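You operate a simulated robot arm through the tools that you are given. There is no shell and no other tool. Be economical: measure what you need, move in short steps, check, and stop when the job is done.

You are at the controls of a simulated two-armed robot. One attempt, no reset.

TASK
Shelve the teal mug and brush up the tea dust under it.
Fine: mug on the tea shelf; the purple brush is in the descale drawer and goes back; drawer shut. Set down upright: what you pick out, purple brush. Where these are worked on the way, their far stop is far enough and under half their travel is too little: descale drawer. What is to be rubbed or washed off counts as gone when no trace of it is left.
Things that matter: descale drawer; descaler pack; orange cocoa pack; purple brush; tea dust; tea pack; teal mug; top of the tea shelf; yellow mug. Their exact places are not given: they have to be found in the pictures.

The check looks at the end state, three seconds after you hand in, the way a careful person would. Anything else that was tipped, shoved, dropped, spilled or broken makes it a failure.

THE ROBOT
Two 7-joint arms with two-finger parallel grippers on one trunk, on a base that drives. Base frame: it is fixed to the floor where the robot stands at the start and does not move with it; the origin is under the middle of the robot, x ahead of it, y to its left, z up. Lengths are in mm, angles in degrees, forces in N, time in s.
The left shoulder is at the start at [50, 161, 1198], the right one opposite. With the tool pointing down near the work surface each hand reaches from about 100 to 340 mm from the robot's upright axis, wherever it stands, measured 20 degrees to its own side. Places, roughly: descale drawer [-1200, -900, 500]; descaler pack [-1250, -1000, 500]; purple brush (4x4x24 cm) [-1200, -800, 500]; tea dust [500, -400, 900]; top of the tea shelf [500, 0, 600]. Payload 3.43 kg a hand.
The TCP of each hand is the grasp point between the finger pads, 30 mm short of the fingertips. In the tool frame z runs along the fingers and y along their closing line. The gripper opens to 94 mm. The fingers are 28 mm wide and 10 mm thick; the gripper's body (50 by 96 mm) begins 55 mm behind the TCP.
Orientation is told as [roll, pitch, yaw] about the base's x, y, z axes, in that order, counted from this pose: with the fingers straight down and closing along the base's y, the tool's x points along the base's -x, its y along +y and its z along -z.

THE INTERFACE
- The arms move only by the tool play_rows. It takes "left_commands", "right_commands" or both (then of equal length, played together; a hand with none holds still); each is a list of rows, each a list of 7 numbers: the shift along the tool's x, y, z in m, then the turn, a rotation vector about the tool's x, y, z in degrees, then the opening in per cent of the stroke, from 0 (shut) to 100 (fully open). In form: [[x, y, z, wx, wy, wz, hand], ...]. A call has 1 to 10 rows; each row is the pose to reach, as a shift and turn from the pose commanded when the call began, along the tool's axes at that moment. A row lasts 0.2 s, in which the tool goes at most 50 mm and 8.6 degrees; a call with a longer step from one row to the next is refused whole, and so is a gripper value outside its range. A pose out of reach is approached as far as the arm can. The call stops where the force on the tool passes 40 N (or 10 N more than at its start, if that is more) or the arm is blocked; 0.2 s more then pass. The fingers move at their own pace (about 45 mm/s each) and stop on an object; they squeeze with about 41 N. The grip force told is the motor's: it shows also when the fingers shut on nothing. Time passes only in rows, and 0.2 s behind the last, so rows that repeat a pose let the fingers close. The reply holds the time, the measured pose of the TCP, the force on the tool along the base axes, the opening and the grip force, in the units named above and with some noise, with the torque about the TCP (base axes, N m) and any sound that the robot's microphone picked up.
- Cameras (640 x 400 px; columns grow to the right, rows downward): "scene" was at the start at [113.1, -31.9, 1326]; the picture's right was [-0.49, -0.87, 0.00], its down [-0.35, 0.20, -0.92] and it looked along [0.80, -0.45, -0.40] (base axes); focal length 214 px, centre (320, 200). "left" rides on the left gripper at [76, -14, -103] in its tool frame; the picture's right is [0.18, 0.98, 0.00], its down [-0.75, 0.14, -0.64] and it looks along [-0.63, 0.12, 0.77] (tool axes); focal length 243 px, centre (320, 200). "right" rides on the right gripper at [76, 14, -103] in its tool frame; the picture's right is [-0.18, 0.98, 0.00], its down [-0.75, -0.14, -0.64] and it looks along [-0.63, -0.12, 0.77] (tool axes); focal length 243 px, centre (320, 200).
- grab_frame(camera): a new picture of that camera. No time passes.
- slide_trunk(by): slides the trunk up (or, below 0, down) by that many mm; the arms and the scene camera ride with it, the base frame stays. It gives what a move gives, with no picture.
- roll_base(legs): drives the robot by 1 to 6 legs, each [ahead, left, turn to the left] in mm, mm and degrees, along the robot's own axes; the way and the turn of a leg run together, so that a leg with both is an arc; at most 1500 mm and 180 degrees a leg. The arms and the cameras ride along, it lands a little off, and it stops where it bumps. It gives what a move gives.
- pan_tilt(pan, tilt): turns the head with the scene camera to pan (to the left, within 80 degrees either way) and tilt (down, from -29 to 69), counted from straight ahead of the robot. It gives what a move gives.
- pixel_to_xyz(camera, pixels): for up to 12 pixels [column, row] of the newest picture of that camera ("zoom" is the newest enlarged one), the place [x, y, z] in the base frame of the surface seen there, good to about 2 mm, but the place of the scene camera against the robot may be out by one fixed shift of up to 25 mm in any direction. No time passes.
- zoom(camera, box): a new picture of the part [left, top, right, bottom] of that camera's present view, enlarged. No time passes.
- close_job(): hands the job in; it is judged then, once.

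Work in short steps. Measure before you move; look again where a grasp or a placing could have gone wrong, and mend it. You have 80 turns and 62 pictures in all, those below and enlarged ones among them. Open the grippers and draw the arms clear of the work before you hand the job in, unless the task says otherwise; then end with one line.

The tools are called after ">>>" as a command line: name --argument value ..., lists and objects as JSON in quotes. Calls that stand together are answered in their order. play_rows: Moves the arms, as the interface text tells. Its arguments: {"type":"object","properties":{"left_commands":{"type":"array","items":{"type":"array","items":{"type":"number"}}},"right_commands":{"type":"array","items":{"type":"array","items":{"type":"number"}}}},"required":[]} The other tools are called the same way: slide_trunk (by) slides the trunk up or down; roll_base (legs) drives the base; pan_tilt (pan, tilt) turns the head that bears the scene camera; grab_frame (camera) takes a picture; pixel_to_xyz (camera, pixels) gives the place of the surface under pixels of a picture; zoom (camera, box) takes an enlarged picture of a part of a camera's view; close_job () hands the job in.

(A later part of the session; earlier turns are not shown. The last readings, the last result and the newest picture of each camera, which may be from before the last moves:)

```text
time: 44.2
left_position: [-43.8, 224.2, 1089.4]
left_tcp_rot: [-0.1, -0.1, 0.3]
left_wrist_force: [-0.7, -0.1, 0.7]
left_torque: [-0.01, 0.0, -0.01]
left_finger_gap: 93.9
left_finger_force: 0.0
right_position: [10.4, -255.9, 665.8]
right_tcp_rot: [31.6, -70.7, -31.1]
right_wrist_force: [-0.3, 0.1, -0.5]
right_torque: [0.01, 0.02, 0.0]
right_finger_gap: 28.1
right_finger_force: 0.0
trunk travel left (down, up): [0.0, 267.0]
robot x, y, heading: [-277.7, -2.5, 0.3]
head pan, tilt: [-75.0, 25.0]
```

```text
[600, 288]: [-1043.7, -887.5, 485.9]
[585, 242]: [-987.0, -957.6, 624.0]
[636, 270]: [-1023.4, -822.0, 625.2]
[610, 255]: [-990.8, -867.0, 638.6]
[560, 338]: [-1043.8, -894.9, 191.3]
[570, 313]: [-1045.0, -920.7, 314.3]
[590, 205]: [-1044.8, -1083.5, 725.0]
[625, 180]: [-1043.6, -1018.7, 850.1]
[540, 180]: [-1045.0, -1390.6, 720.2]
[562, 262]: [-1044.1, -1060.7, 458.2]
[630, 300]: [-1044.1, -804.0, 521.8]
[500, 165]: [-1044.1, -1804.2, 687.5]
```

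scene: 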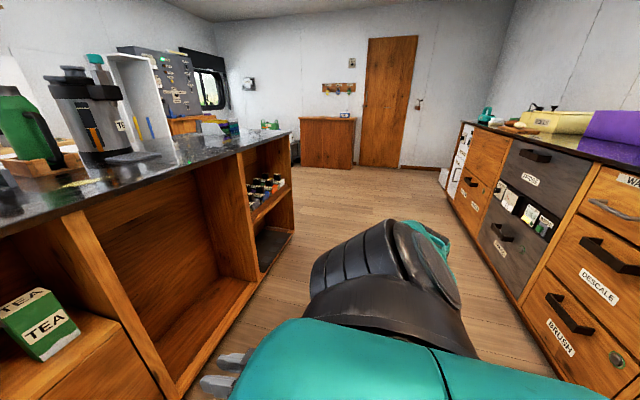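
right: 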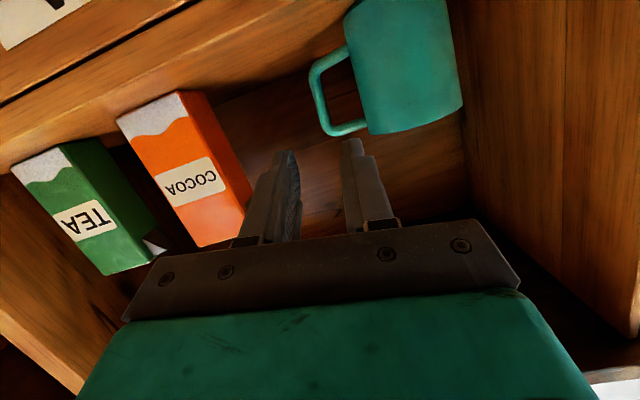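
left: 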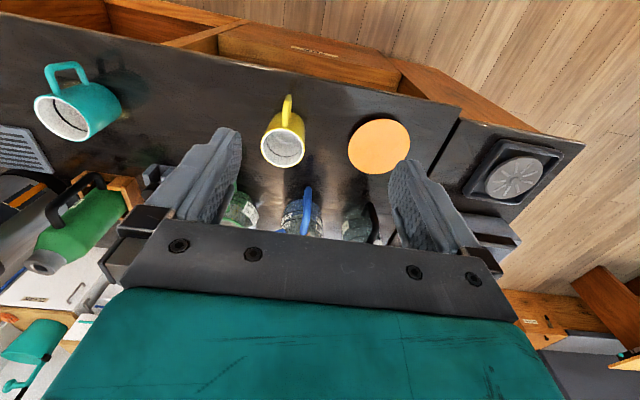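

Drawer front plane x≈-1044, handle bar x≈-990, z≈630, y -960…-820. I turn 180° and drive to face it at a distance.

>>> roll_base --legs '[[0, 0, 180], [0, 790, 0], [150, 0, 0]]'

>>> pan_tilt --pan 0 --tilt 45

>>> grab_frame --camera "scene"

```text
time: 59.9
left_position: [-635.8, -1026.7, 1088.6]
left_tcp_rot: [-0.1, -0.1, -178.6]
left_wrist_force: [0.3, -1.0, -0.2]
left_torque: [-0.02, 0.01, 0.02]
left_finger_gap: 94.0
left_finger_force: 0.1
right_position: [-700.5, -546.9, 665.4]
right_tcp_rot: [31.6, -70.7, 150.1]
right_wrist_force: [-0.7, 0.4, 0.6]
right_torque: [0.02, 0.02, -0.01]
right_finger_gap: 28.3
right_finger_force: 0.0
trunk travel left (down, up): [0.0, 267.0]
robot x, y, heading: [-404.7, -792.6, -178.8]
head pan, tilt: [-75.0, 25.0]
```

```text
time: 61.4
left_position: [-635.6, -1025.4, 1089.1]
left_tcp_rot: [0.0, -0.1, -178.5]
left_wrist_force: [-0.3, -0.2, -0.3]
left_torque: [-0.05, 0.0, -0.04]
left_finger_gap: 94.2
left_finger_force: 0.1
right_position: [-700.5, -547.1, 665.8]
right_tcp_rot: [31.6, -70.7, 150.1]
right_wrist_force: [0.0, 0.7, 0.0]
right_torque: [-0.02, 0.0, 0.01]
right_finger_gap: 28.5
right_finger_force: 0.1
trunk travel left (down, up): [0.0, 267.0]
robot x, y, heading: [-401.5, -794.8, -178.6]
head pan, tilt: [0.0, 45.0]
```

```text
34 pictures are left
```

scene: 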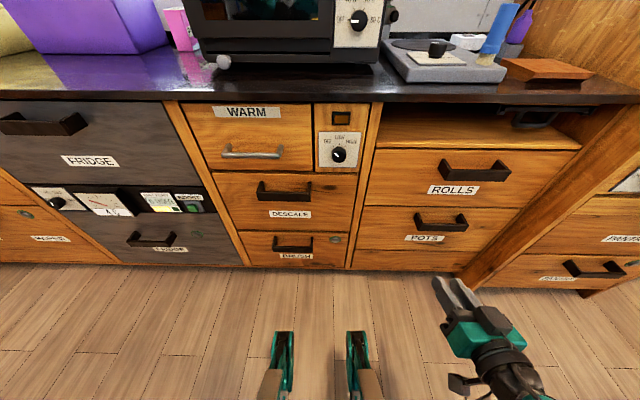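

I measure the DESCALE front corners, its handle bar and the WARM handle above.

>>> pixel_to_xyz --camera "scene" --pixels '[[215, 176], [350, 176], [240, 228], [347, 230], [260, 190], [309, 190], [285, 194], [259, 182], [311, 182], [250, 155], [280, 155], [285, 168]]'

>>> zoom --camera "scene" --box '[200, 130, 360, 230]'

```text
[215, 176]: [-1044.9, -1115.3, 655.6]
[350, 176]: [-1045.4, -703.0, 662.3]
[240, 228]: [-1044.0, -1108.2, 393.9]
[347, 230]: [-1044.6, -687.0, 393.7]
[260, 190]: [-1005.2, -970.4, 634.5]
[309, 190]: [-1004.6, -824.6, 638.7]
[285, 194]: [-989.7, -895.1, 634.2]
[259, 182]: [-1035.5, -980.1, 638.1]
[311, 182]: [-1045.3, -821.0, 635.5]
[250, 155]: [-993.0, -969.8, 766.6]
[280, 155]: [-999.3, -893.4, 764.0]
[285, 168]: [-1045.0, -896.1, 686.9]
```

```text
4.00 times, centred on (280, 180) of scene
```

zoom: 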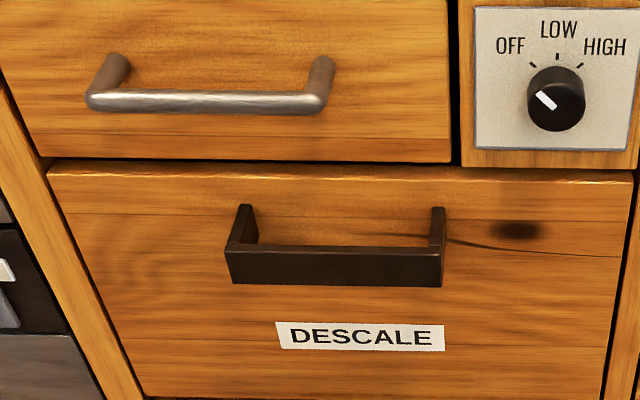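

I measure the bar's height/depth on the zoom.

>>> pixel_to_xyz --camera "zoom" --pixels '[[340, 252], [340, 246], [340, 270], [340, 282], [228, 270], [442, 270], [340, 240], [245, 215], [435, 215]]'

```text
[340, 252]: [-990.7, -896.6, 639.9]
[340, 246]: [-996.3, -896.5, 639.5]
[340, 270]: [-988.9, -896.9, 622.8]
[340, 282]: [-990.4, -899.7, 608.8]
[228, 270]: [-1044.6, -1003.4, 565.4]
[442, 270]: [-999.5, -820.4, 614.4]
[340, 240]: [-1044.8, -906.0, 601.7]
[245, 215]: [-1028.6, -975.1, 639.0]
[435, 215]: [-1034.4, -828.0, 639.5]
```

Bar: front face x≈-990, z 608–640, centre y≈-897. I'll grip it with the left hand, fingers ahead and closing vertically. First I pitch the left hand -86° while lowering it.

>>> play_rows --left_commands '[[-0.008, 0, 0.02, 0, -8.6, 0, 100], [-0.016, 0, 0.04, 0, -17.2, 0, 100], [-0.024, 0, 0.06, 0, -25.8, 0, 100], [-0.032, 0, 0.08, 0, -34.4, 0, 100], [-0.04, 0, 0.1, 0, -43, 0, 100], [-0.048, 0, 0.12, 0, -51.6, 0, 100], [-0.056, 0, 0.14, 0, -60.2, 0, 100], [-0.064, 0, 0.16, 0, -68.8, 0, 100], [-0.072, 0, 0.18, 0, -77.4, 0, 100], [-0.08, 0, 0.2, 0, -86, 0, 100]]'

```text
time: 63.8
left_position: [-782.1, -1050.8, 759.3]
left_tcp_rot: [-5.3, -76.2, -170.0]
left_wrist_force: [-1.3, -0.1, 0.2]
left_torque: [0.01, 0.01, -0.01]
left_finger_gap: 94.2
left_finger_force: 0.0
left hand out of reach, approached as far as the arm can: row 5, 6, 7, 8, 9, 10
right_position: [-700.6, -545.3, 665.6]
right_tcp_rot: [31.6, -70.7, 150.0]
right_wrist_force: [-0.3, 0.9, -0.8]
right_torque: [0.0, 0.0, 0.0]
right_finger_gap: 28.2
right_finger_force: 0.0
trunk travel left (down, up): [0.0, 267.0]
robot x, y, heading: [-407.4, -793.2, -178.6]
head pan, tilt: [0.0, 45.0]
stopped in row 10 (left hand): the arm was blocked; the commanded pose is now the measured one
```

The left hand got to pitch -76°. Now I roll it about its finger axis so it closes vertically.

>>> play_rows --left_commands '[[0, 0, 0, 0, 0, 8.5, 100], [0, 0, 0, 0, 0, 17, 100], [0, 0, 0, 0, 0, 25.5, 100], [0, 0, 0, 0, 0, 34, 100], [0, 0, 0, 0, 0, 42.5, 100], [0, 0, 0, 0, 0, 51, 100], [0, 0, 0, 0, 0, 59.5, 100], [0, 0, 0, 0, 0, 68, 100], [0, 0, 0, 0, 0, 76.5, 100], [0, 0, 0, 0, 0, 85, 100]]'

```text
time: 66.0
left_position: [-783.6, -1051.4, 759.3]
left_tcp_rot: [76.2, -6.0, 96.1]
left_wrist_force: [-1.2, -0.8, 0.9]
left_torque: [0.02, -0.02, 0.01]
left_finger_gap: 94.2
left_finger_force: 0.1
right_position: [-701.4, -546.4, 664.8]
right_tcp_rot: [31.6, -70.7, 150.1]
right_wrist_force: [0.3, -0.3, -1.1]
right_torque: [-0.01, -0.03, -0.03]
right_finger_gap: 28.0
right_finger_force: 0.1
trunk travel left (down, up): [0.0, 267.0]
robot x, y, heading: [-405.1, -792.1, -178.8]
head pan, tilt: [0.0, 45.0]
```

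Left hand now closes vertically, still dipping ~14°. I level it and lower to the bar's height, z≈640.

>>> play_rows --left_commands '[[-0.005, -0.026, -0.001, -2.7, -1.1, 1.2, 100], [-0.01, -0.051, -0.0015, -5.4, -2.2, 2.4, 100], [-0.014, -0.077, -0.002, -8.1, -3.2, 3.6, 100], [-0.019, -0.102, -0.003, -10.8, -4.3, 4.8, 100], [-0.024, -0.128, -0.0037, -13.5, -5.4, 6, 100], [-0.024, -0.128, -0.0037, -13.5, -5.4, 6, 100]]'

>>> grab_frame --camera "left"

```text
time: 67.4
left_position: [-753.2, -1010.7, 640.0]
left_tcp_rot: [90.1, -0.8, 90.0]
left_wrist_force: [0.8, -0.4, -0.3]
left_torque: [0.03, 0.03, -0.01]
left_finger_gap: 93.9
left_finger_force: 0.0
right_position: [-701.4, -546.0, 665.6]
right_tcp_rot: [31.6, -70.7, 150.1]
right_wrist_force: [1.2, 0.3, 0.0]
right_torque: [-0.02, 0.0, 0.02]
right_finger_gap: 28.2
right_finger_force: 0.1
trunk travel left (down, up): [0.0, 267.0]
robot x, y, heading: [-406.5, -788.5, -178.6]
head pan, tilt: [0.0, 45.0]
```

```text
32 pictures are left
```

left: 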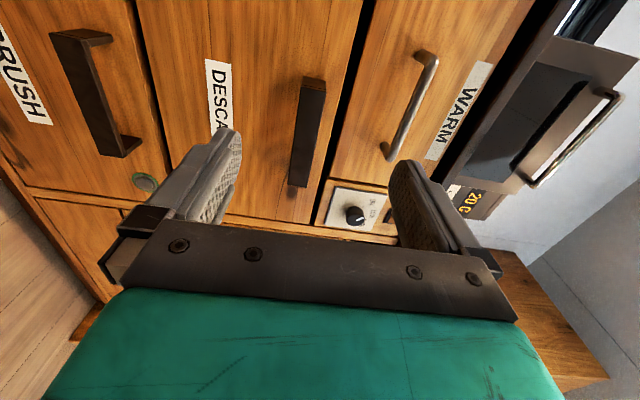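

Oriented perfectly. I measure the bar (308,85–180) in this accurate hand view.

>>> pixel_to_xyz --camera "left" --pixels '[[313, 85], [308, 130], [300, 178], [299, 130], [320, 130], [345, 150], [325, 85], [270, 130], [415, 100]]'

```text
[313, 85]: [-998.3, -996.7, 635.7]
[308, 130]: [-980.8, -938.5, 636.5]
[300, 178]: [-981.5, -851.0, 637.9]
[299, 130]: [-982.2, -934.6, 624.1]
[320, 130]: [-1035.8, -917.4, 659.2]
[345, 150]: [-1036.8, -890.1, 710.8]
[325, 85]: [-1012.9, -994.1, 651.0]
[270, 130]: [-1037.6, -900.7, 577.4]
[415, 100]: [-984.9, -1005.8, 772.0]
```

True plane -1037, bar face x≈-981, z≈636, y centre ≈-909 (so the scene correction (+8,-12,+13) holds in the base frame). I draw the right hand back 80 mm, then drive 100 to the right and 175 ahead.

>>> play_rows --right_commands '[[0, 0, -0.03, 0, 0, 0, 30], [0, 0, -0.06, 0, 0, 0, 30], [0, 0, -0.09, 0, 0, 0, 30]]'

>>> roll_base --legs '[[0, -100, -1.4], [175, 0, 0]]'

>>> grab_frame --camera "left"

```text
time: 68.2
left_position: [-754.5, -1011.7, 640.8]
left_tcp_rot: [89.9, -0.8, 90.2]
left_wrist_force: [-0.9, 0.1, -0.3]
left_torque: [-0.01, 0.0, -0.03]
left_finger_gap: 93.8
left_finger_force: 0.0
right_position: [-614.2, -541.9, 689.9]
right_tcp_rot: [31.9, -70.7, 150.0]
right_wrist_force: [0.5, -0.3, 0.7]
right_torque: [-0.01, 0.02, 0.0]
right_finger_gap: 28.2
right_finger_force: 0.1
trunk travel left (down, up): [0.0, 267.0]
robot x, y, heading: [-404.4, -791.1, -178.7]
head pan, tilt: [0.0, 45.0]
```

```text
time: 70.8
left_position: [-933.5, -899.7, 639.6]
left_tcp_rot: [90.0, -0.8, 88.6]
left_wrist_force: [0.3, 0.2, 0.0]
left_torque: [-0.03, -0.03, 0.03]
left_finger_gap: 94.1
left_finger_force: 0.1
right_position: [-780.9, -434.6, 688.9]
right_tcp_rot: [31.6, -70.7, 148.6]
right_wrist_force: [0.0, 0.2, -0.8]
right_torque: [0.01, 0.0, 0.0]
right_finger_gap: 28.2
right_finger_force: 0.0
trunk travel left (down, up): [0.0, 267.0]
robot x, y, heading: [-582.4, -692.8, 180.2]
head pan, tilt: [0.0, 45.0]
```

```text
31 pictures are left
```

left: 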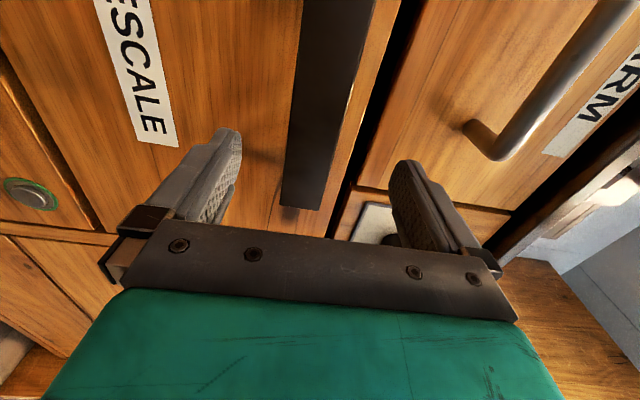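

The bar runs between the open fingers. I advance 45 mm and close.

>>> play_rows --left_commands '[[0, -0.002, 0.023, 0, 0, 0, 100], [0, -0.003, 0.045, 0, 0, 0, 100], [0, -0.003, 0.045, 0, 0, 0, 0], [0, -0.003, 0.045, 0, 0, 0, 0], [0, -0.003, 0.045, 0, 0, 0, 0], [0, -0.003, 0.045, 0, 0, 0, 0], [0, -0.003, 0.045, 0, 0, 0, 0]]'

```text
time: 72.4
left_position: [-976.8, -898.6, 636.2]
left_tcp_rot: [89.7, -0.6, 88.5]
left_wrist_force: [2.1, 2.3, -13.7]
left_torque: [-0.89, 0.16, 0.45]
left_finger_gap: 35.0
left_finger_force: 42.8
right_position: [-782.8, -435.0, 689.0]
right_tcp_rot: [31.5, -70.7, 148.8]
right_wrist_force: [0.5, -0.7, 0.6]
right_torque: [-0.01, 0.01, 0.0]
right_finger_gap: 28.4
right_finger_force: 0.0
trunk travel left (down, up): [0.0, 267.0]
robot x, y, heading: [-581.1, -690.0, 179.9]
head pan, tilt: [0.0, 45.0]
```

Bar gripped (35 mm). I pull the drawer by backing the base 200 mm.

>>> roll_base --legs '[[-200, 0, 0]]'

>>> grab_frame --camera "scene"

```text
time: 74.0
left_position: [-777.1, -898.1, 634.2]
left_tcp_rot: [89.7, -0.7, 88.6]
left_wrist_force: [2.7, 8.2, -23.7]
left_torque: [-1.64, -0.04, 0.16]
left_finger_gap: 34.8
left_finger_force: 45.7
right_position: [-583.9, -435.2, 690.1]
right_tcp_rot: [31.5, -70.7, 148.8]
right_wrist_force: [0.0, 0.6, -0.3]
right_torque: [0.01, 0.02, 0.02]
right_finger_gap: 28.4
right_finger_force: 0.1
trunk travel left (down, up): [0.0, 267.0]
robot x, y, heading: [-380.6, -694.0, 179.9]
head pan, tilt: [0.0, 45.0]
```

```text
30 pictures are left
```

scene: 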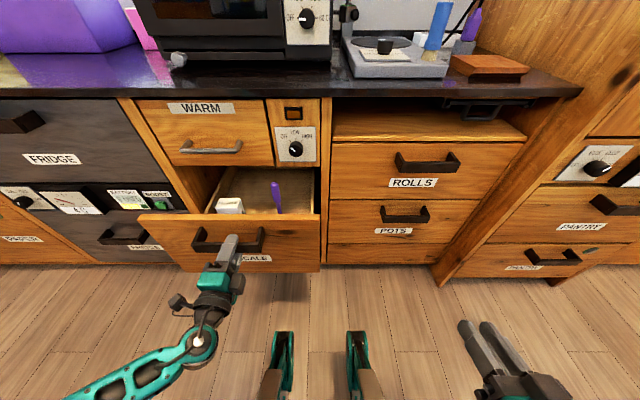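

Drawer opens; purple brush stands at (277,195), descaler pack at (230,205). I pull on gently, 120 mm more toward the far stop.

>>> roll_base --legs '[[-120, 0, 0]]'

>>> grab_frame --camera "scene"

```text
time: 75.2
left_position: [-658.9, -899.1, 635.2]
left_tcp_rot: [89.6, -0.6, 88.5]
left_wrist_force: [2.4, 0.9, -6.8]
left_torque: [-1.74, 0.02, -0.16]
left_finger_gap: 35.2
left_finger_force: 44.8
right_position: [-465.5, -436.0, 689.8]
right_tcp_rot: [31.5, -70.7, 148.7]
right_wrist_force: [-0.4, 0.6, 0.6]
right_torque: [0.0, 0.05, 0.0]
right_finger_gap: 27.8
right_finger_force: 0.1
trunk travel left (down, up): [0.0, 267.0]
robot x, y, heading: [-264.0, -692.8, -180.0]
head pan, tilt: [0.0, 45.0]
```

```text
29 pictures are left
```

scene: 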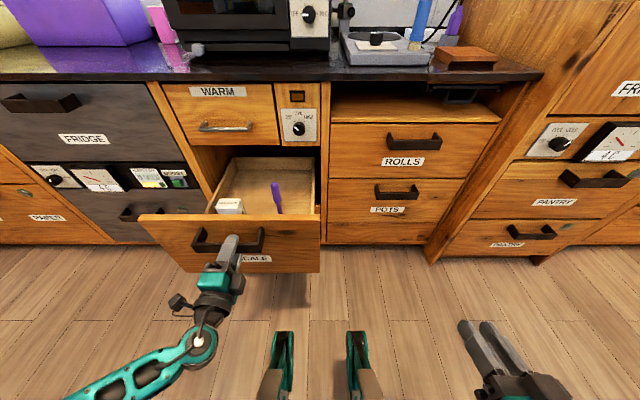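

318 mm open with no stop yet. I pull another 80 mm.

>>> roll_base --legs '[[-80, 0, 0]]'

>>> grab_frame --camera "scene"

```text
time: 76.3
left_position: [-578.2, -899.6, 635.6]
left_tcp_rot: [89.6, -0.4, 88.5]
left_wrist_force: [2.0, 0.2, -1.2]
left_torque: [-1.29, 0.13, 0.12]
left_finger_gap: 35.0
left_finger_force: 45.2
right_position: [-387.2, -435.5, 690.0]
right_tcp_rot: [31.7, -70.8, 148.6]
right_wrist_force: [0.1, 0.1, -0.2]
right_torque: [0.02, 0.03, -0.02]
right_finger_gap: 28.0
right_finger_force: 0.2
trunk travel left (down, up): [0.0, 267.0]
robot x, y, heading: [-184.5, -691.8, -179.8]
head pan, tilt: [0.0, 45.0]
```

```text
28 pictures are left
```

scene: 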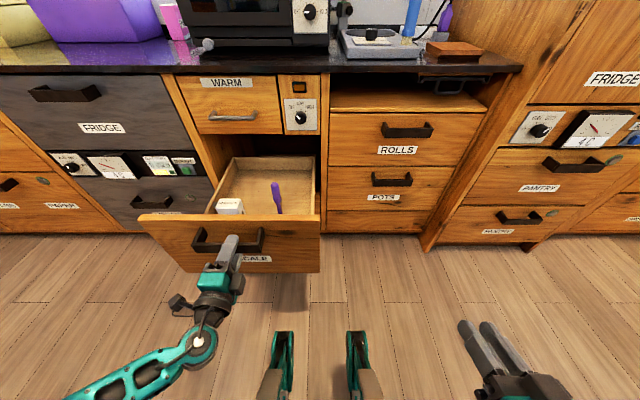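

398 mm open, well beyond half. I measure the brush, pack and drawer box.

>>> zoom --camera "scene" --box '[200, 140, 330, 221]'

>>> pixel_to_xyz --camera "scene" --pixels '[[275, 186], [279, 210], [275, 198], [229, 205], [240, 205], [316, 190], [314, 165], [270, 160], [225, 180], [255, 190], [300, 205], [270, 170]]'

```text
4.92 times, centred on (265, 180) of scene
```

zoom: 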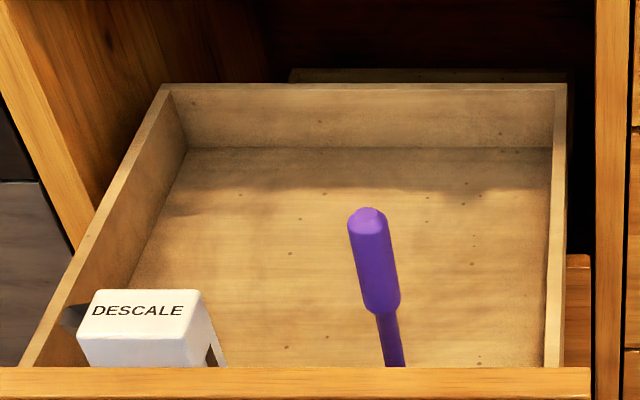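

```text
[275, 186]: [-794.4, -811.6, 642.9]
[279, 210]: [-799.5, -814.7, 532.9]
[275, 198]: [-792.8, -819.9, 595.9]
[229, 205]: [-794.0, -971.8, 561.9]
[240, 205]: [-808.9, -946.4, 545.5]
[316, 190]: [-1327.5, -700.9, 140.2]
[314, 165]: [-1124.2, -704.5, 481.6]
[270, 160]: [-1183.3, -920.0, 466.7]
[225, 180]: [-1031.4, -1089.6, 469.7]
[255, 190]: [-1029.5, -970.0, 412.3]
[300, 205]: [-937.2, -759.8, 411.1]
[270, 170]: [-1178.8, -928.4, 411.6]
```

Brush stands at ≈(-789,-828), z 424–656, the drawer front panel is higher (≈698) but the side walls are low (≈480), so I'll take it from the drawer's +y side. First release the bar and back off.

>>> play_rows --left_commands '[[0, 0, 0, 0, 0, 0, 60], [0, 0, 0, 0, 0, 0, 100], [0, 0, 0, 0, 0, 0, 100], [0, 0, 0, 0, 0, 0, 100], [0, 0, -0.03, 0, 0, 0, 100], [0, 0, -0.07, 0, 0, 0, 100]]'

>>> roll_base --legs '[[-100, 0, 0], [0, 0, 90], [-340, 0, 0], [0, -540, 0]]'

>>> pan_tilt --pan -10 --tilt 60

>>> grab_frame --camera "scene"

```text
time: 77.7
left_position: [-508.7, -900.7, 635.3]
left_tcp_rot: [89.7, -0.5, 88.5]
left_wrist_force: [0.3, 0.6, 0.3]
left_torque: [0.01, -0.03, -0.02]
left_finger_gap: 94.2
left_finger_force: 0.0
right_position: [-385.7, -436.0, 689.4]
right_tcp_rot: [31.6, -70.7, 148.6]
right_wrist_force: [0.0, -0.7, 0.1]
right_torque: [-0.02, 0.02, -0.03]
right_finger_gap: 27.9
right_finger_force: 0.1
trunk travel left (down, up): [0.0, 267.0]
robot x, y, heading: [-184.8, -690.2, -179.9]
head pan, tilt: [0.0, 45.0]
```

```text
time: 88.2
left_position: [-311.6, -678.6, 638.6]
left_tcp_rot: [89.6, 0.4, 179.7]
left_wrist_force: [-0.3, -0.3, 0.1]
left_torque: [0.0, -0.03, -0.02]
left_finger_gap: 93.9
left_finger_force: 0.2
right_position: [-781.6, -600.7, 707.5]
right_tcp_rot: [62.6, -71.0, -157.5]
right_wrist_force: [-0.5, -0.4, 0.4]
right_torque: [-0.02, -0.01, 0.01]
right_finger_gap: 28.1
right_finger_force: 0.1
trunk travel left (down, up): [0.0, 267.0]
robot x, y, heading: [-523.3, -356.9, -88.4]
head pan, tilt: [0.0, 45.0]
stopped in leg 4: the robot was blocked; the commanded pose is now the measured one
```

```text
time: 88.9
left_position: [-312.0, -678.8, 638.5]
left_tcp_rot: [89.5, 0.5, 179.6]
left_wrist_force: [-0.3, -0.2, -0.1]
left_torque: [-0.04, 0.01, 0.04]
left_finger_gap: 93.9
left_finger_force: 0.0
right_position: [-780.0, -601.1, 706.2]
right_tcp_rot: [62.3, -71.5, -157.4]
right_wrist_force: [-0.2, 0.8, 0.0]
right_torque: [0.04, 0.01, 0.0]
right_finger_gap: 28.3
right_finger_force: 0.1
trunk travel left (down, up): [0.0, 267.0]
robot x, y, heading: [-523.8, -362.3, -88.4]
head pan, tilt: [-10.0, 60.0]
```

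```text
26 pictures are left
```

scene: 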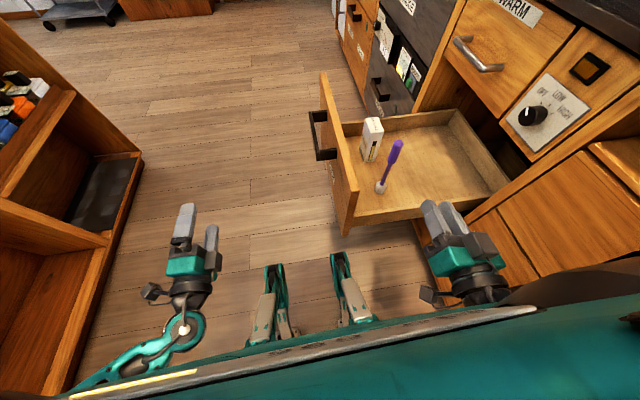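

The right elbow seems to have bumped the cabinet at base x≈-523; the hand is already in line with the brush in x. I ease the base 20 mm off, then turn the right hand to a clean 45° dip with level closing line and open wide.

>>> roll_base --legs '[[0, 25, -1.6]]'

>>> play_rows --right_commands '[[0, 0, 0, 1.05, 7.24, -3.18, 70], [0, 0, 0, 2.1, 14.5, -6.36, 70], [0, 0, 0, 3.14, 21.7, -9.54, 70], [0, 0, 0, 4.2, 29, -12.7, 70], [0, 0, 0, 5.24, 36.2, -15.9, 70], [0, 0, 0, 5.24, 36.2, -15.9, 70]]'

>>> grab_frame --camera "right"

```text
time: 89.8
left_position: [-289.1, -684.6, 635.7]
left_tcp_rot: [89.5, -0.4, 178.0]
left_wrist_force: [1.1, 0.6, 0.6]
left_torque: [0.0, 0.0, 0.01]
left_finger_gap: 94.0
left_finger_force: 0.1
right_position: [-756.4, -588.0, 710.3]
right_tcp_rot: [58.2, -72.6, -154.8]
right_wrist_force: [-0.1, -0.2, -0.6]
right_torque: [0.03, 0.02, -0.01]
right_finger_gap: 28.5
right_finger_force: 0.1
trunk travel left (down, up): [0.0, 267.0]
robot x, y, heading: [-497.1, -358.3, -90.4]
head pan, tilt: [-10.0, 60.0]
```

```text
time: 91.2
left_position: [-290.6, -685.8, 636.0]
left_tcp_rot: [89.8, -0.4, 178.2]
left_wrist_force: [0.0, 0.0, -0.7]
left_torque: [0.0, 0.03, -0.02]
left_finger_gap: 93.9
left_finger_force: 0.0
right_position: [-767.3, -613.6, 628.9]
right_tcp_rot: [-1.9, -44.4, -94.0]
right_wrist_force: [-0.1, -0.1, -0.4]
right_torque: [-0.02, 0.02, -0.03]
right_finger_gap: 65.4
right_finger_force: 0.0
right hand out of reach, approached as far as the arm can: row 1, 2, 3, 4, 5, 6
trunk travel left (down, up): [0.0, 267.0]
robot x, y, heading: [-498.7, -357.3, -90.4]
head pan, tilt: [-10.0, 60.0]
```

```text
25 pictures are left
```

right: 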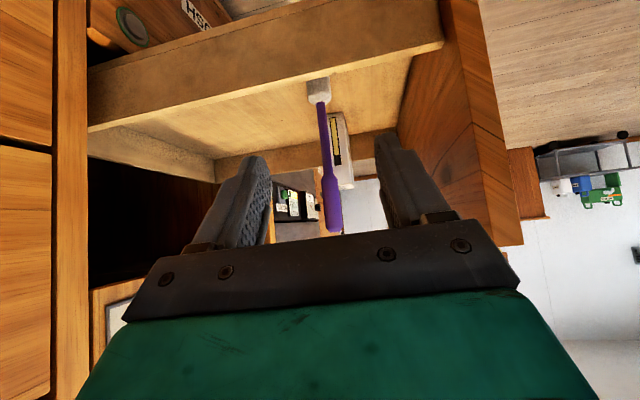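

Orientation good; brush visible from (318,90) foot to (333,225) top. I measure it accurately here.

>>> pixel_to_xyz --camera "right" --pixels '[[318, 95], [322, 120], [328, 170], [333, 215], [335, 195], [340, 150], [260, 70], [315, 82], [420, 30], [332, 228]]'

>>> pixel_to_xyz --camera "scene" --pixels '[[390, 165], [398, 143], [380, 187], [372, 145], [275, 268], [340, 258], [410, 212], [345, 230]]'

```text
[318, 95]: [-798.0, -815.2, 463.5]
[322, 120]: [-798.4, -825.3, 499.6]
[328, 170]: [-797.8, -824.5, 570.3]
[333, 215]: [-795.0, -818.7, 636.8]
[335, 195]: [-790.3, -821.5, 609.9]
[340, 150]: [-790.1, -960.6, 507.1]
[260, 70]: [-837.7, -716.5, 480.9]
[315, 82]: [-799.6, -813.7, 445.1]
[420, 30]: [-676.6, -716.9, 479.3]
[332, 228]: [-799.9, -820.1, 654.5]
```

```text
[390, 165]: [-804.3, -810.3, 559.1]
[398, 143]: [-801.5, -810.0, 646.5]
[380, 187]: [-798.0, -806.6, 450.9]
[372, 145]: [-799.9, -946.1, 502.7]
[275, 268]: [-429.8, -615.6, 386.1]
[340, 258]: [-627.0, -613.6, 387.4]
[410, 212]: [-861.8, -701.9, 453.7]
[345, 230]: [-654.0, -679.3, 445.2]
```

Brush axis ≈(-796,-832), thick handle z 570–656. I move the hand about 60 % of the way toward it, first.

>>> play_rows --right_commands '[[-0.022, -0.002, 0.024, 0, 0, 0, 70], [-0.043, -0.005, 0.048, 0, 0, 0, 70], [-0.065, -0.008, 0.072, 0, 0, 0, 70], [-0.086, -0.01, 0.096, 0, 0, 0, 70], [-0.086, -0.01, 0.096, 0, 0, 0, 70]]'

>>> grab_frame --camera "right"

```text
time: 92.4
left_position: [-289.6, -685.0, 635.4]
left_tcp_rot: [89.6, -0.4, 178.0]
left_wrist_force: [0.6, -0.7, 0.5]
left_torque: [0.0, 0.03, -0.01]
left_finger_gap: 94.1
left_finger_force: 0.1
right_position: [-789.4, -740.3, 619.8]
right_tcp_rot: [-2.0, -44.4, -93.7]
right_wrist_force: [-0.1, 0.3, -0.3]
right_torque: [0.02, 0.0, 0.0]
right_finger_gap: 65.9
right_finger_force: 0.0
trunk travel left (down, up): [0.0, 267.0]
robot x, y, heading: [-497.2, -361.0, -90.6]
head pan, tilt: [-10.0, 60.0]
```

```text
24 pictures are left
```

right: 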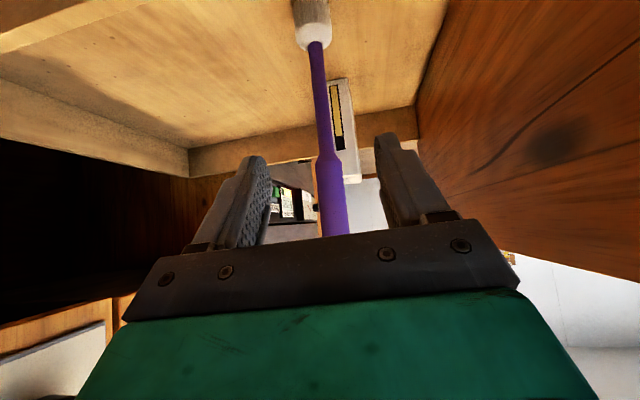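

Reachable and centred. I move the last 88 mm so the handle lies between the pads at z≈612, then close.

>>> play_rows --right_commands '[[-0.019, 0, 0.0225, 0, 0, 0, 70], [-0.038, -0.001, 0.045, 0, 0, 0, 70], [-0.0574, -0.001, 0.0675, 0, 0, 0, 70], [-0.0574, -0.001, 0.0675, 0, 0, 0, 70]]'

>>> grab_frame --camera "right"

```text
time: 93.4
left_position: [-289.2, -685.0, 635.5]
left_tcp_rot: [89.6, -0.4, 178.0]
left_wrist_force: [0.8, -0.2, -0.5]
left_torque: [0.03, 0.03, -0.02]
left_finger_gap: 94.1
left_finger_force: 0.1
right_position: [-798.4, -830.0, 611.6]
right_tcp_rot: [-2.0, -44.4, -93.7]
right_wrist_force: [0.3, 0.7, 0.0]
right_torque: [0.0, 0.03, 0.03]
right_finger_gap: 65.6
right_finger_force: 0.2
trunk travel left (down, up): [0.0, 267.0]
robot x, y, heading: [-498.8, -361.5, -90.5]
head pan, tilt: [-10.0, 60.0]
```

```text
23 pictures are left
```

right: 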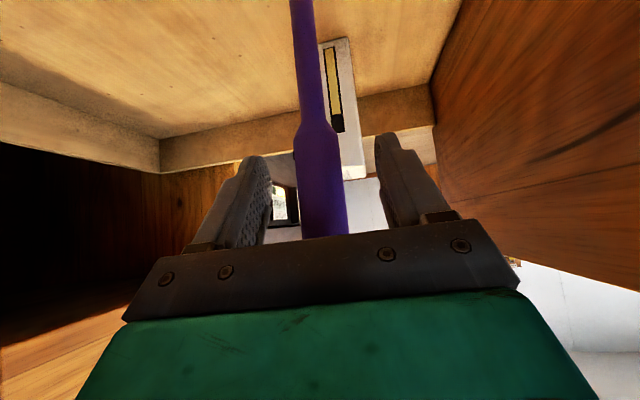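

Handle sits between the pads. I close, then lift 100 mm straight up.

>>> play_rows --right_commands '[[0, 0, 0, 0, 0, 0, 0], [0, 0, 0, 0, 0, 0, 0], [0, 0, 0, 0, 0, 0, 0], [0, 0, 0, 0, 0, 0, 0], [-0.0175, 0, -0.0178, 0, 0, 0, 0], [-0.035, 0, -0.0357, 0, 0, 0, 0], [-0.0525, 0, -0.0535, 0, 0, 0, 0], [-0.07, 0, -0.0714, 0, 0, 0, 0], [-0.07, 0, -0.0714, 0, 0, 0, 0]]'

>>> grab_frame --camera "scene"

```text
time: 95.4
left_position: [-289.9, -684.0, 635.2]
left_tcp_rot: [89.7, -0.4, 178.0]
left_wrist_force: [0.5, -0.2, 0.4]
left_torque: [0.03, -0.01, 0.01]
left_finger_gap: 94.0
left_finger_force: 0.0
right_position: [-796.9, -828.5, 713.0]
right_tcp_rot: [-2.0, -44.4, -93.8]
right_wrist_force: [-0.2, 0.0, 0.0]
right_torque: [0.0, 0.0, 0.01]
right_finger_gap: 27.5
right_finger_force: 41.1
trunk travel left (down, up): [0.0, 267.0]
robot x, y, heading: [-497.7, -359.8, -90.4]
head pan, tilt: [-10.0, 60.0]
```

```text
22 pictures are left
```

scene: 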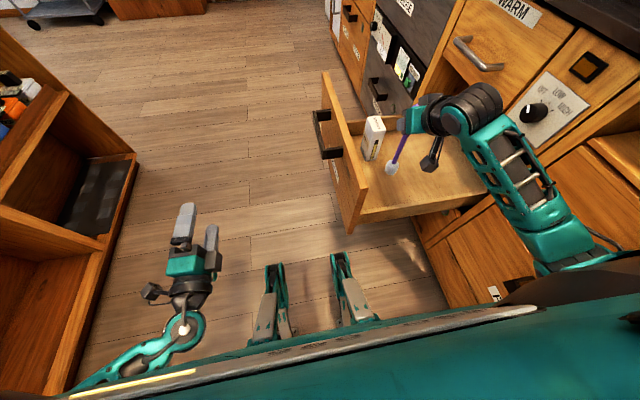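

Brush is held (27.5 mm) and clear. I back out with the base (brush passes above the low side wall), move off the cabinet, and turn to face the counter.

>>> roll_base --legs '[[-300, 0, 0], [0, 150, 0], [0, 0, 90.4]]'

>>> slide_trunk --by 260

>>> grab_frame --camera "right"

```text
time: 102.9
left_position: [-22.6, 150.5, 634.9]
left_tcp_rot: [89.6, -0.4, -91.0]
left_wrist_force: [0.2, 0.1, -0.8]
left_torque: [-0.02, -0.03, 0.0]
left_finger_gap: 94.1
left_finger_force: 0.1
right_position: [131.3, -352.5, 713.3]
right_tcp_rot: [-2.1, -44.4, -2.7]
right_wrist_force: [-0.3, 0.5, -1.3]
right_torque: [0.02, 0.0, 0.01]
right_finger_gap: 27.2
right_finger_force: 40.7
trunk travel left (down, up): [0.0, 267.0]
robot x, y, heading: [-346.0, -60.2, 0.6]
head pan, tilt: [-10.0, 60.0]
```

```text
time: 105.6
left_position: [-21.5, 150.3, 895.2]
left_tcp_rot: [89.7, -0.4, -91.1]
left_wrist_force: [0.4, -0.3, 0.1]
left_torque: [0.0, 0.0, -0.02]
left_finger_gap: 94.1
left_finger_force: 0.1
right_position: [129.8, -353.1, 972.8]
right_tcp_rot: [-2.0, -44.4, -2.6]
right_wrist_force: [0.6, -0.1, -0.4]
right_torque: [0.01, 0.03, 0.0]
right_finger_gap: 27.0
right_finger_force: 40.9
trunk travel left (down, up): [-260.0, 7.0]
robot x, y, heading: [-341.7, -57.5, 0.4]
head pan, tilt: [-10.0, 60.0]
```

```text
21 pictures are left
```

right: 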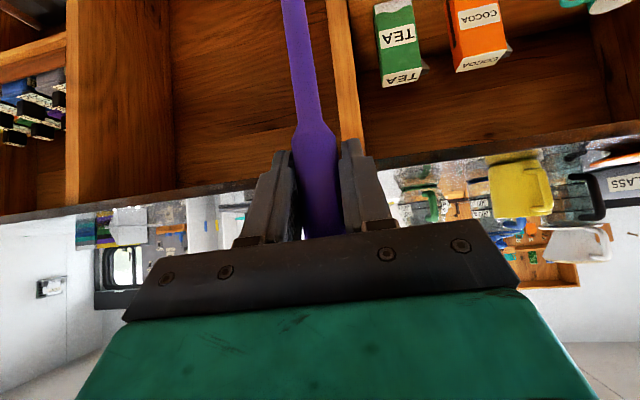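

I raise the right hand so the brush clears the counter top, and raise and draw back the left hand as it's at counter level.

>>> play_rows --right_commands '[[-0.016, 0.008, -0.026, 0, 0, 0, 0], [-0.032, 0.016, -0.052, 0, 0, 0, 0], [-0.048, 0.025, -0.078, 0, 0, 0, 0], [-0.065, 0.033, -0.105, 0, 0, 0, 0], [-0.081, 0.042, -0.131, 0, 0, 0, 0], [-0.097, 0.05, -0.157, 0, 0, 0, 0], [-0.097, 0.05, -0.157, 0, 0, 0, 0]]' --left_commands '[[0, 0.035, -0.01, 0, 0, 0, 100], [0, 0.07, -0.025, 0, 0, 0, 100], [0, 0.105, -0.04, 0, 0, 0, 100], [0, 0.14, -0.055, 0, 0, 0, 100], [0, 0.175, -0.07, 0, 0, 0, 100], [0, 0.21, -0.08, 0, 0, 0, 100], [0, 0.21, -0.08, 0, 0, 0, 100]]'

```text
time: 107.2
left_position: [-92.4, 147.7, 1008.4]
left_tcp_rot: [89.6, -0.3, -90.9]
left_wrist_force: [-0.6, 0.2, -0.2]
left_torque: [0.03, -0.02, 0.0]
left_finger_gap: 94.0
left_finger_force: 0.0
left hand out of reach, approached as far as the arm can: row 4, 5, 6, 7
right_position: [95.2, -295.0, 1151.1]
right_tcp_rot: [-2.0, -44.4, -2.7]
right_wrist_force: [-0.3, 0.2, -0.9]
right_torque: [-0.01, -0.02, -0.03]
right_finger_gap: 26.9
right_finger_force: 41.0
trunk travel left (down, up): [-260.0, 7.0]
robot x, y, heading: [-341.6, -60.5, 0.9]
head pan, tilt: [-10.0, 60.0]
```

Right hand ok (brush foot ≈963, counter 920). I drive right 145 and ahead 380, then look at the dust.

>>> roll_base --legs '[[0, -145, -0.9], [380, 0, 0]]'

>>> grab_frame --camera "scene"

```text
time: 111.1
left_position: [290.3, -4.0, 1008.0]
left_tcp_rot: [89.7, -0.3, -92.0]
left_wrist_force: [-0.1, -0.4, 0.1]
left_torque: [0.02, 0.01, 0.0]
left_finger_gap: 93.9
left_finger_force: 0.1
right_position: [470.1, -451.4, 1150.9]
right_tcp_rot: [-2.0, -44.4, -3.5]
right_wrist_force: [-0.2, -0.3, -0.6]
right_torque: [-0.02, -0.02, -0.01]
right_finger_gap: 27.1
right_finger_force: 40.6
trunk travel left (down, up): [-260.0, 7.0]
robot x, y, heading: [35.7, -208.8, -0.2]
head pan, tilt: [-10.0, 60.0]
```

```text
20 pictures are left
```

scene: 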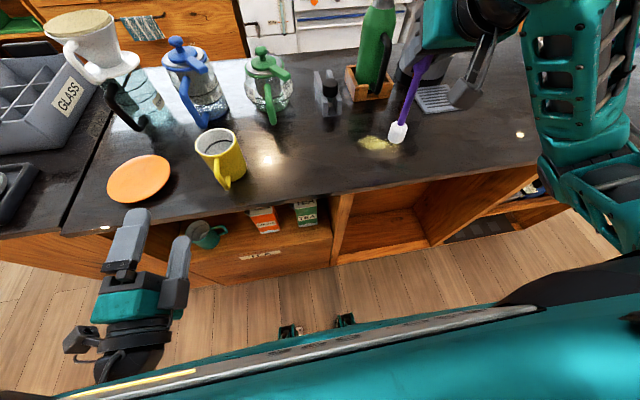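

Brush head at (398,132), dust at (375,143). I zoom and measure both.

>>> zoom --camera "scene" --box '[340, 100, 436, 160]'

```text
6.67 times, centred on (388, 130) of scene
```

zoom: 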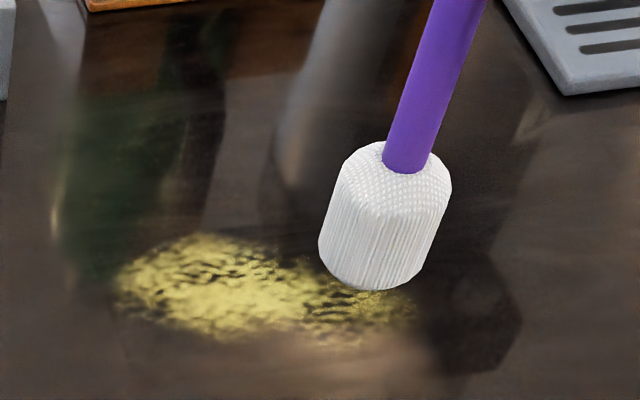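

>>> pixel_to_xyz --camera "zoom" --pixels '[[110, 280], [195, 235], [210, 335], [300, 340], [420, 315], [420, 290], [355, 287], [325, 255], [425, 260], [385, 200], [300, 260], [350, 340]]'

```text
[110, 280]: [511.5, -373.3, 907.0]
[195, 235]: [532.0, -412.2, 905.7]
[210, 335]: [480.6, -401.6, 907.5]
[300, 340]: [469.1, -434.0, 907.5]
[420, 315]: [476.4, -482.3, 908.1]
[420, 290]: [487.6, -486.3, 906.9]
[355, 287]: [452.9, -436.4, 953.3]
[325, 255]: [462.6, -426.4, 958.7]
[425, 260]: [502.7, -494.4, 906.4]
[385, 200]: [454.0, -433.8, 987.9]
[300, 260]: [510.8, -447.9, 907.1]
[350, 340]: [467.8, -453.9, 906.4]
```

Dust spans x≈475–545, y≈-385…-502 (corrected); brush foot is under the TCP. I drive 25 mm ahead for reach.

>>> roll_base --legs '[[25, 0, 0]]'

```text
time: 111.9
left_position: [314.9, -3.4, 1009.9]
left_tcp_rot: [89.6, -0.4, -92.0]
left_wrist_force: [-0.2, -0.8, -0.9]
left_torque: [-0.01, -0.02, -0.02]
left_finger_gap: 93.7
left_finger_force: 0.2
right_position: [495.0, -451.9, 1149.2]
right_tcp_rot: [-2.0, -44.3, -3.5]
right_wrist_force: [0.2, -0.1, -0.6]
right_torque: [-0.02, -0.03, -0.02]
right_finger_gap: 27.0
right_finger_force: 40.4
trunk travel left (down, up): [-260.0, 7.0]
robot x, y, heading: [60.3, -208.7, -0.3]
head pan, tilt: [-10.0, 60.0]
```

I lower the brush at the near left corner of the dust (478,-385) until it touches.

>>> play_rows --right_commands '[[0.0136, 0.022, 0.003, 0, 0, 0, 0], [0.0272, 0.044, 0.006, 0, 0, 0, 0], [0.0409, 0.0662, 0.0094, 0, 0, 0, 0], [0.0437, 0.0663, 0.0123, 0, 0, 0, 0], [0.0458, 0.0664, 0.0144, 0, 0, 0, 0], [0.0458, 0.0664, 0.0144, 0, 0, 0, 0]]'

```text
time: 113.3
left_position: [312.5, -4.0, 1008.1]
left_tcp_rot: [89.7, -0.4, -92.0]
left_wrist_force: [0.8, 0.1, 0.5]
left_torque: [-0.01, 0.0, -0.02]
left_finger_gap: 93.9
left_finger_force: 0.0
right_position: [476.2, -385.0, 1107.3]
right_tcp_rot: [-1.9, -44.6, -3.7]
right_wrist_force: [-1.0, -1.1, 5.7]
right_torque: [-0.05, 0.1, 0.01]
right_finger_gap: 26.9
right_finger_force: 41.5
trunk travel left (down, up): [-260.0, 7.0]
robot x, y, heading: [60.3, -208.3, -0.2]
head pan, tilt: [-10.0, 60.0]
```

Light contact (5.7 N). I brush along y: one stroke at x≈478, back at x≈500, then shift to x≈522.

>>> play_rows --right_commands '[[-0.0014, -0.0311, 0.0024, 0, 0, 0, 0], [-0.0027, -0.0622, 0.0049, 0, 0, 0, 0], [-0.004, -0.0933, 0.0073, 0, 0, 0, 0], [-0.0054, -0.1244, 0.0098, 0, 0, 0, 0], [-0.0211, -0.1225, 0.0251, 0, 0, 0, 0], [-0.0197, -0.0914, 0.0227, 0, 0, 0, 0], [-0.0184, -0.0603, 0.0202, 0, 0, 0, 0], [-0.017, -0.0292, 0.0178, 0, 0, 0, 0], [-0.0157, 0.0019, 0.0153, 0, 0, 0, 0], [-0.0314, 0.0038, 0.0306, 0, 0, 0, 0]]'

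>>> zoom --camera "scene" --box '[340, 100, 436, 160]'

```text
time: 115.5
left_position: [311.8, -4.5, 1007.6]
left_tcp_rot: [89.7, -0.3, -92.1]
left_wrist_force: [1.1, 0.4, -0.2]
left_torque: [-0.03, -0.07, 0.0]
left_finger_gap: 94.1
left_finger_force: 0.1
right_position: [521.4, -383.0, 1107.2]
right_tcp_rot: [-1.8, -44.4, -3.6]
right_wrist_force: [-2.4, 0.3, 4.6]
right_torque: [0.03, 0.28, 0.01]
right_finger_gap: 27.3
right_finger_force: 40.3
trunk travel left (down, up): [-260.0, 7.0]
robot x, y, heading: [62.6, -206.1, -0.4]
head pan, tilt: [-10.0, 60.0]
```

```text
6.67 times, centred on (388, 130) of scene
```

zoom: 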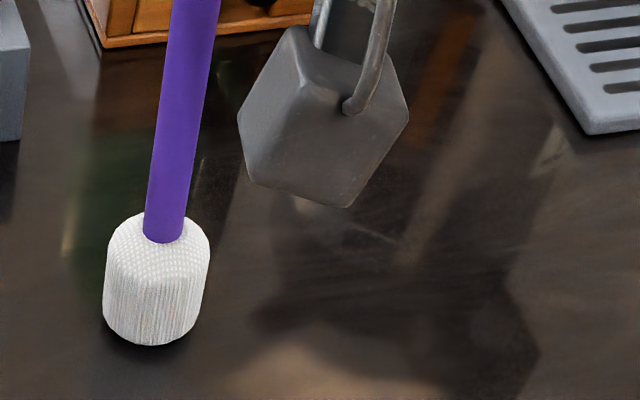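

Almost all is gone. I check the drip tray's corner distance before the far strokes.

>>> pixel_to_xyz --camera "zoom" --pixels '[[588, 130], [635, 130], [100, 45], [20, 130], [150, 340], [350, 205]]'

```text
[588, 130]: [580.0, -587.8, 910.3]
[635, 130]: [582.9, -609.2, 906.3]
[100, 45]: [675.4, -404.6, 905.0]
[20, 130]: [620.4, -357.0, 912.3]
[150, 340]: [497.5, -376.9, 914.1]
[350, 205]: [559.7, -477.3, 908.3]
```

Nothing near. I do the strokes at x≈521 and x≈543, then lift.

>>> play_rows --right_commands '[[-0.0014, -0.0311, 0.0024, 0, 0, 0, 0], [-0.0027, -0.0622, 0.0049, 0, 0, 0, 0], [-0.004, -0.0933, 0.0073, 0, 0, 0, 0], [-0.0054, -0.1244, 0.0098, 0, 0, 0, 0], [-0.0211, -0.1225, 0.0251, 0, 0, 0, 0], [-0.0197, -0.0914, 0.0227, 0, 0, 0, 0], [-0.0184, -0.0603, 0.0202, 0, 0, 0, 0], [-0.017, -0.0292, 0.0178, 0, 0, 0, 0], [-0.0157, 0.0019, 0.0153, 0, 0, 0, 0], [-0.044, 0.0, -0.0135, 0, 0, 0, 0]]'

>>> zoom --camera "scene" --box '[330, 90, 442, 160]'

```text
time: 117.7
left_position: [313.3, -3.7, 1008.2]
left_tcp_rot: [89.8, -0.4, -92.0]
left_wrist_force: [0.4, 0.0, 0.7]
left_torque: [-0.03, 0.0, 0.0]
left_finger_gap: 94.0
left_finger_force: 0.1
right_position: [543.1, -385.6, 1147.5]
right_tcp_rot: [-2.0, -44.5, -3.5]
right_wrist_force: [0.6, -0.4, -1.1]
right_torque: [0.0, 0.04, 0.0]
right_finger_gap: 26.9
right_finger_force: 41.0
trunk travel left (down, up): [-260.0, 7.0]
robot x, y, heading: [62.1, -209.4, -0.4]
head pan, tilt: [-10.0, 60.0]
```

```text
5.71 times, centred on (386, 125) of scene
```

zoom: 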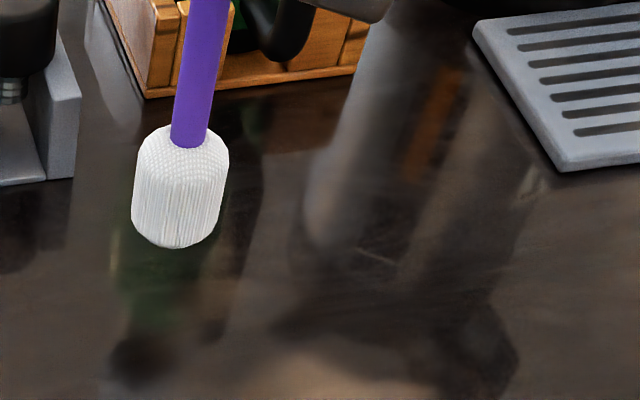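

The counter is clean. Now back off, lower the trunk, and bring the hand back to the carrying pose.

>>> roll_base --legs '[[-410, 0, 0.4], [0, 150, 0]]'

>>> slide_trunk --by -260

```text
time: 121.8
left_position: [-101.6, 150.2, 1007.9]
left_tcp_rot: [89.7, -0.4, -91.5]
left_wrist_force: [-0.8, -0.2, -0.8]
left_torque: [0.0, 0.04, -0.02]
left_finger_gap: 94.2
left_finger_force: 0.0
right_position: [130.5, -228.6, 1147.3]
right_tcp_rot: [-2.1, -44.4, -3.3]
right_wrist_force: [-0.1, 0.4, -1.3]
right_torque: [-0.03, -0.06, 0.02]
right_finger_gap: 26.9
right_finger_force: 41.3
trunk travel left (down, up): [-260.0, 7.0]
robot x, y, heading: [-349.6, -57.9, -0.3]
head pan, tilt: [-10.0, 60.0]
```

```text
time: 124.5
left_position: [-101.7, 150.9, 749.4]
left_tcp_rot: [89.8, -0.4, -91.6]
left_wrist_force: [-0.5, -0.5, 0.5]
left_torque: [-0.02, -0.01, -0.04]
left_finger_gap: 93.9
left_finger_force: 0.1
right_position: [130.4, -228.9, 887.6]
right_tcp_rot: [-2.0, -44.4, -3.3]
right_wrist_force: [0.4, 0.2, -0.1]
right_torque: [0.01, 0.04, -0.01]
right_finger_gap: 26.8
right_finger_force: 41.0
trunk travel left (down, up): [0.0, 267.0]
robot x, y, heading: [-354.8, -59.5, -0.0]
head pan, tilt: [-10.0, 60.0]
```

I bring the right hand back out to the carry pose and lower the left hand to the bar's height for later.

>>> play_rows --right_commands '[[0.0205, -0.0211, 0.0192, 0, 0, 0, 0], [0.041, -0.0423, 0.0385, 0, 0, 0, 0], [0.0613, -0.0634, 0.0577, 0, 0, 0, 0], [0.0818, -0.0845, 0.0769, 0, 0, 0, 0], [0.1022, -0.1057, 0.0962, 0, 0, 0, 0], [0.1227, -0.1268, 0.1154, 0, 0, 0, 0], [0.1227, -0.1268, 0.1154, 0, 0, 0, 0]]' --left_commands '[[0, -0.019, 0.01, 0, 0, 0, 100], [0, -0.038, 0.02, 0, 0, 0, 100], [0, -0.057, 0.03, 0, 0, 0, 100], [0, -0.076, 0.045, 0, 0, 0, 100], [0, -0.095, 0.06, 0, 0, 0, 100], [0, -0.114, 0.07, 0, 0, 0, 100], [0, -0.114, 0.07, 0, 0, 0, 100]]'

>>> roll_base --legs '[[0, 0, -90.5], [0, -142, 0], [100, 0, 0]]'

>>> grab_frame --camera "scene"

```text
time: 126.1
left_position: [-33.2, 147.3, 634.0]
left_tcp_rot: [89.7, -0.5, -91.6]
left_wrist_force: [-0.3, -0.9, -0.3]
left_torque: [0.02, -0.01, 0.04]
left_finger_gap: 93.7
left_finger_force: 0.1
right_position: [112.0, -358.7, 721.1]
right_tcp_rot: [-2.0, -44.4, -3.3]
right_wrist_force: [0.5, 0.1, -0.9]
right_torque: [-0.02, -0.01, -0.01]
right_finger_gap: 27.1
right_finger_force: 41.2
trunk travel left (down, up): [0.0, 267.0]
robot x, y, heading: [-353.0, -58.4, -0.2]
head pan, tilt: [-10.0, 60.0]
```

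```text
time: 132.6
left_position: [-293.7, -475.7, 635.6]
left_tcp_rot: [89.8, -0.4, 178.2]
left_wrist_force: [0.5, -0.9, 0.3]
left_torque: [0.02, -0.01, 0.0]
left_finger_gap: 94.1
left_finger_force: 0.1
right_position: [-800.5, -622.2, 722.6]
right_tcp_rot: [-2.0, -44.3, -93.4]
right_wrist_force: [0.6, -0.4, 0.0]
right_torque: [0.02, 0.01, 0.04]
right_finger_gap: 27.0
right_finger_force: 41.1
trunk travel left (down, up): [0.0, 267.0]
robot x, y, heading: [-492.5, -155.2, -90.2]
head pan, tilt: [-10.0, 60.0]
```

```text
16 pictures are left
```

scene: 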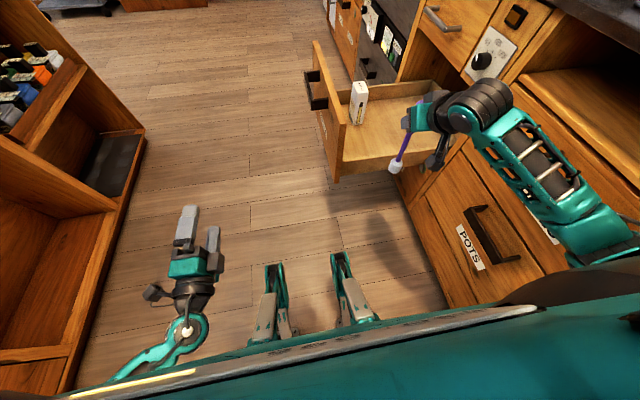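

Aligned (TCP x -800). I drive 207 ahead; the brush foot (≈535) passes above the side wall (481).

>>> roll_base --legs '[[207, 0, 0]]'

>>> grab_frame --camera "right"

```text
time: 134.2
left_position: [-294.2, -682.5, 634.5]
left_tcp_rot: [89.6, -0.4, 178.0]
left_wrist_force: [0.7, -0.3, 0.3]
left_torque: [0.01, 0.02, -0.01]
left_finger_gap: 94.2
left_finger_force: 0.1
right_position: [-802.3, -827.4, 721.0]
right_tcp_rot: [-2.1, -44.4, -93.5]
right_wrist_force: [-0.4, -0.2, -0.9]
right_torque: [-0.01, 0.02, 0.02]
right_finger_gap: 26.9
right_finger_force: 41.1
trunk travel left (down, up): [0.0, 267.0]
robot x, y, heading: [-496.1, -362.0, -90.4]
head pan, tilt: [-10.0, 60.0]
```

```text
15 pictures are left
```

right: 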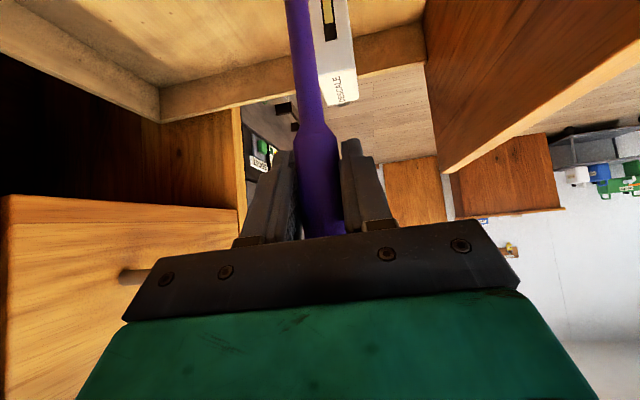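

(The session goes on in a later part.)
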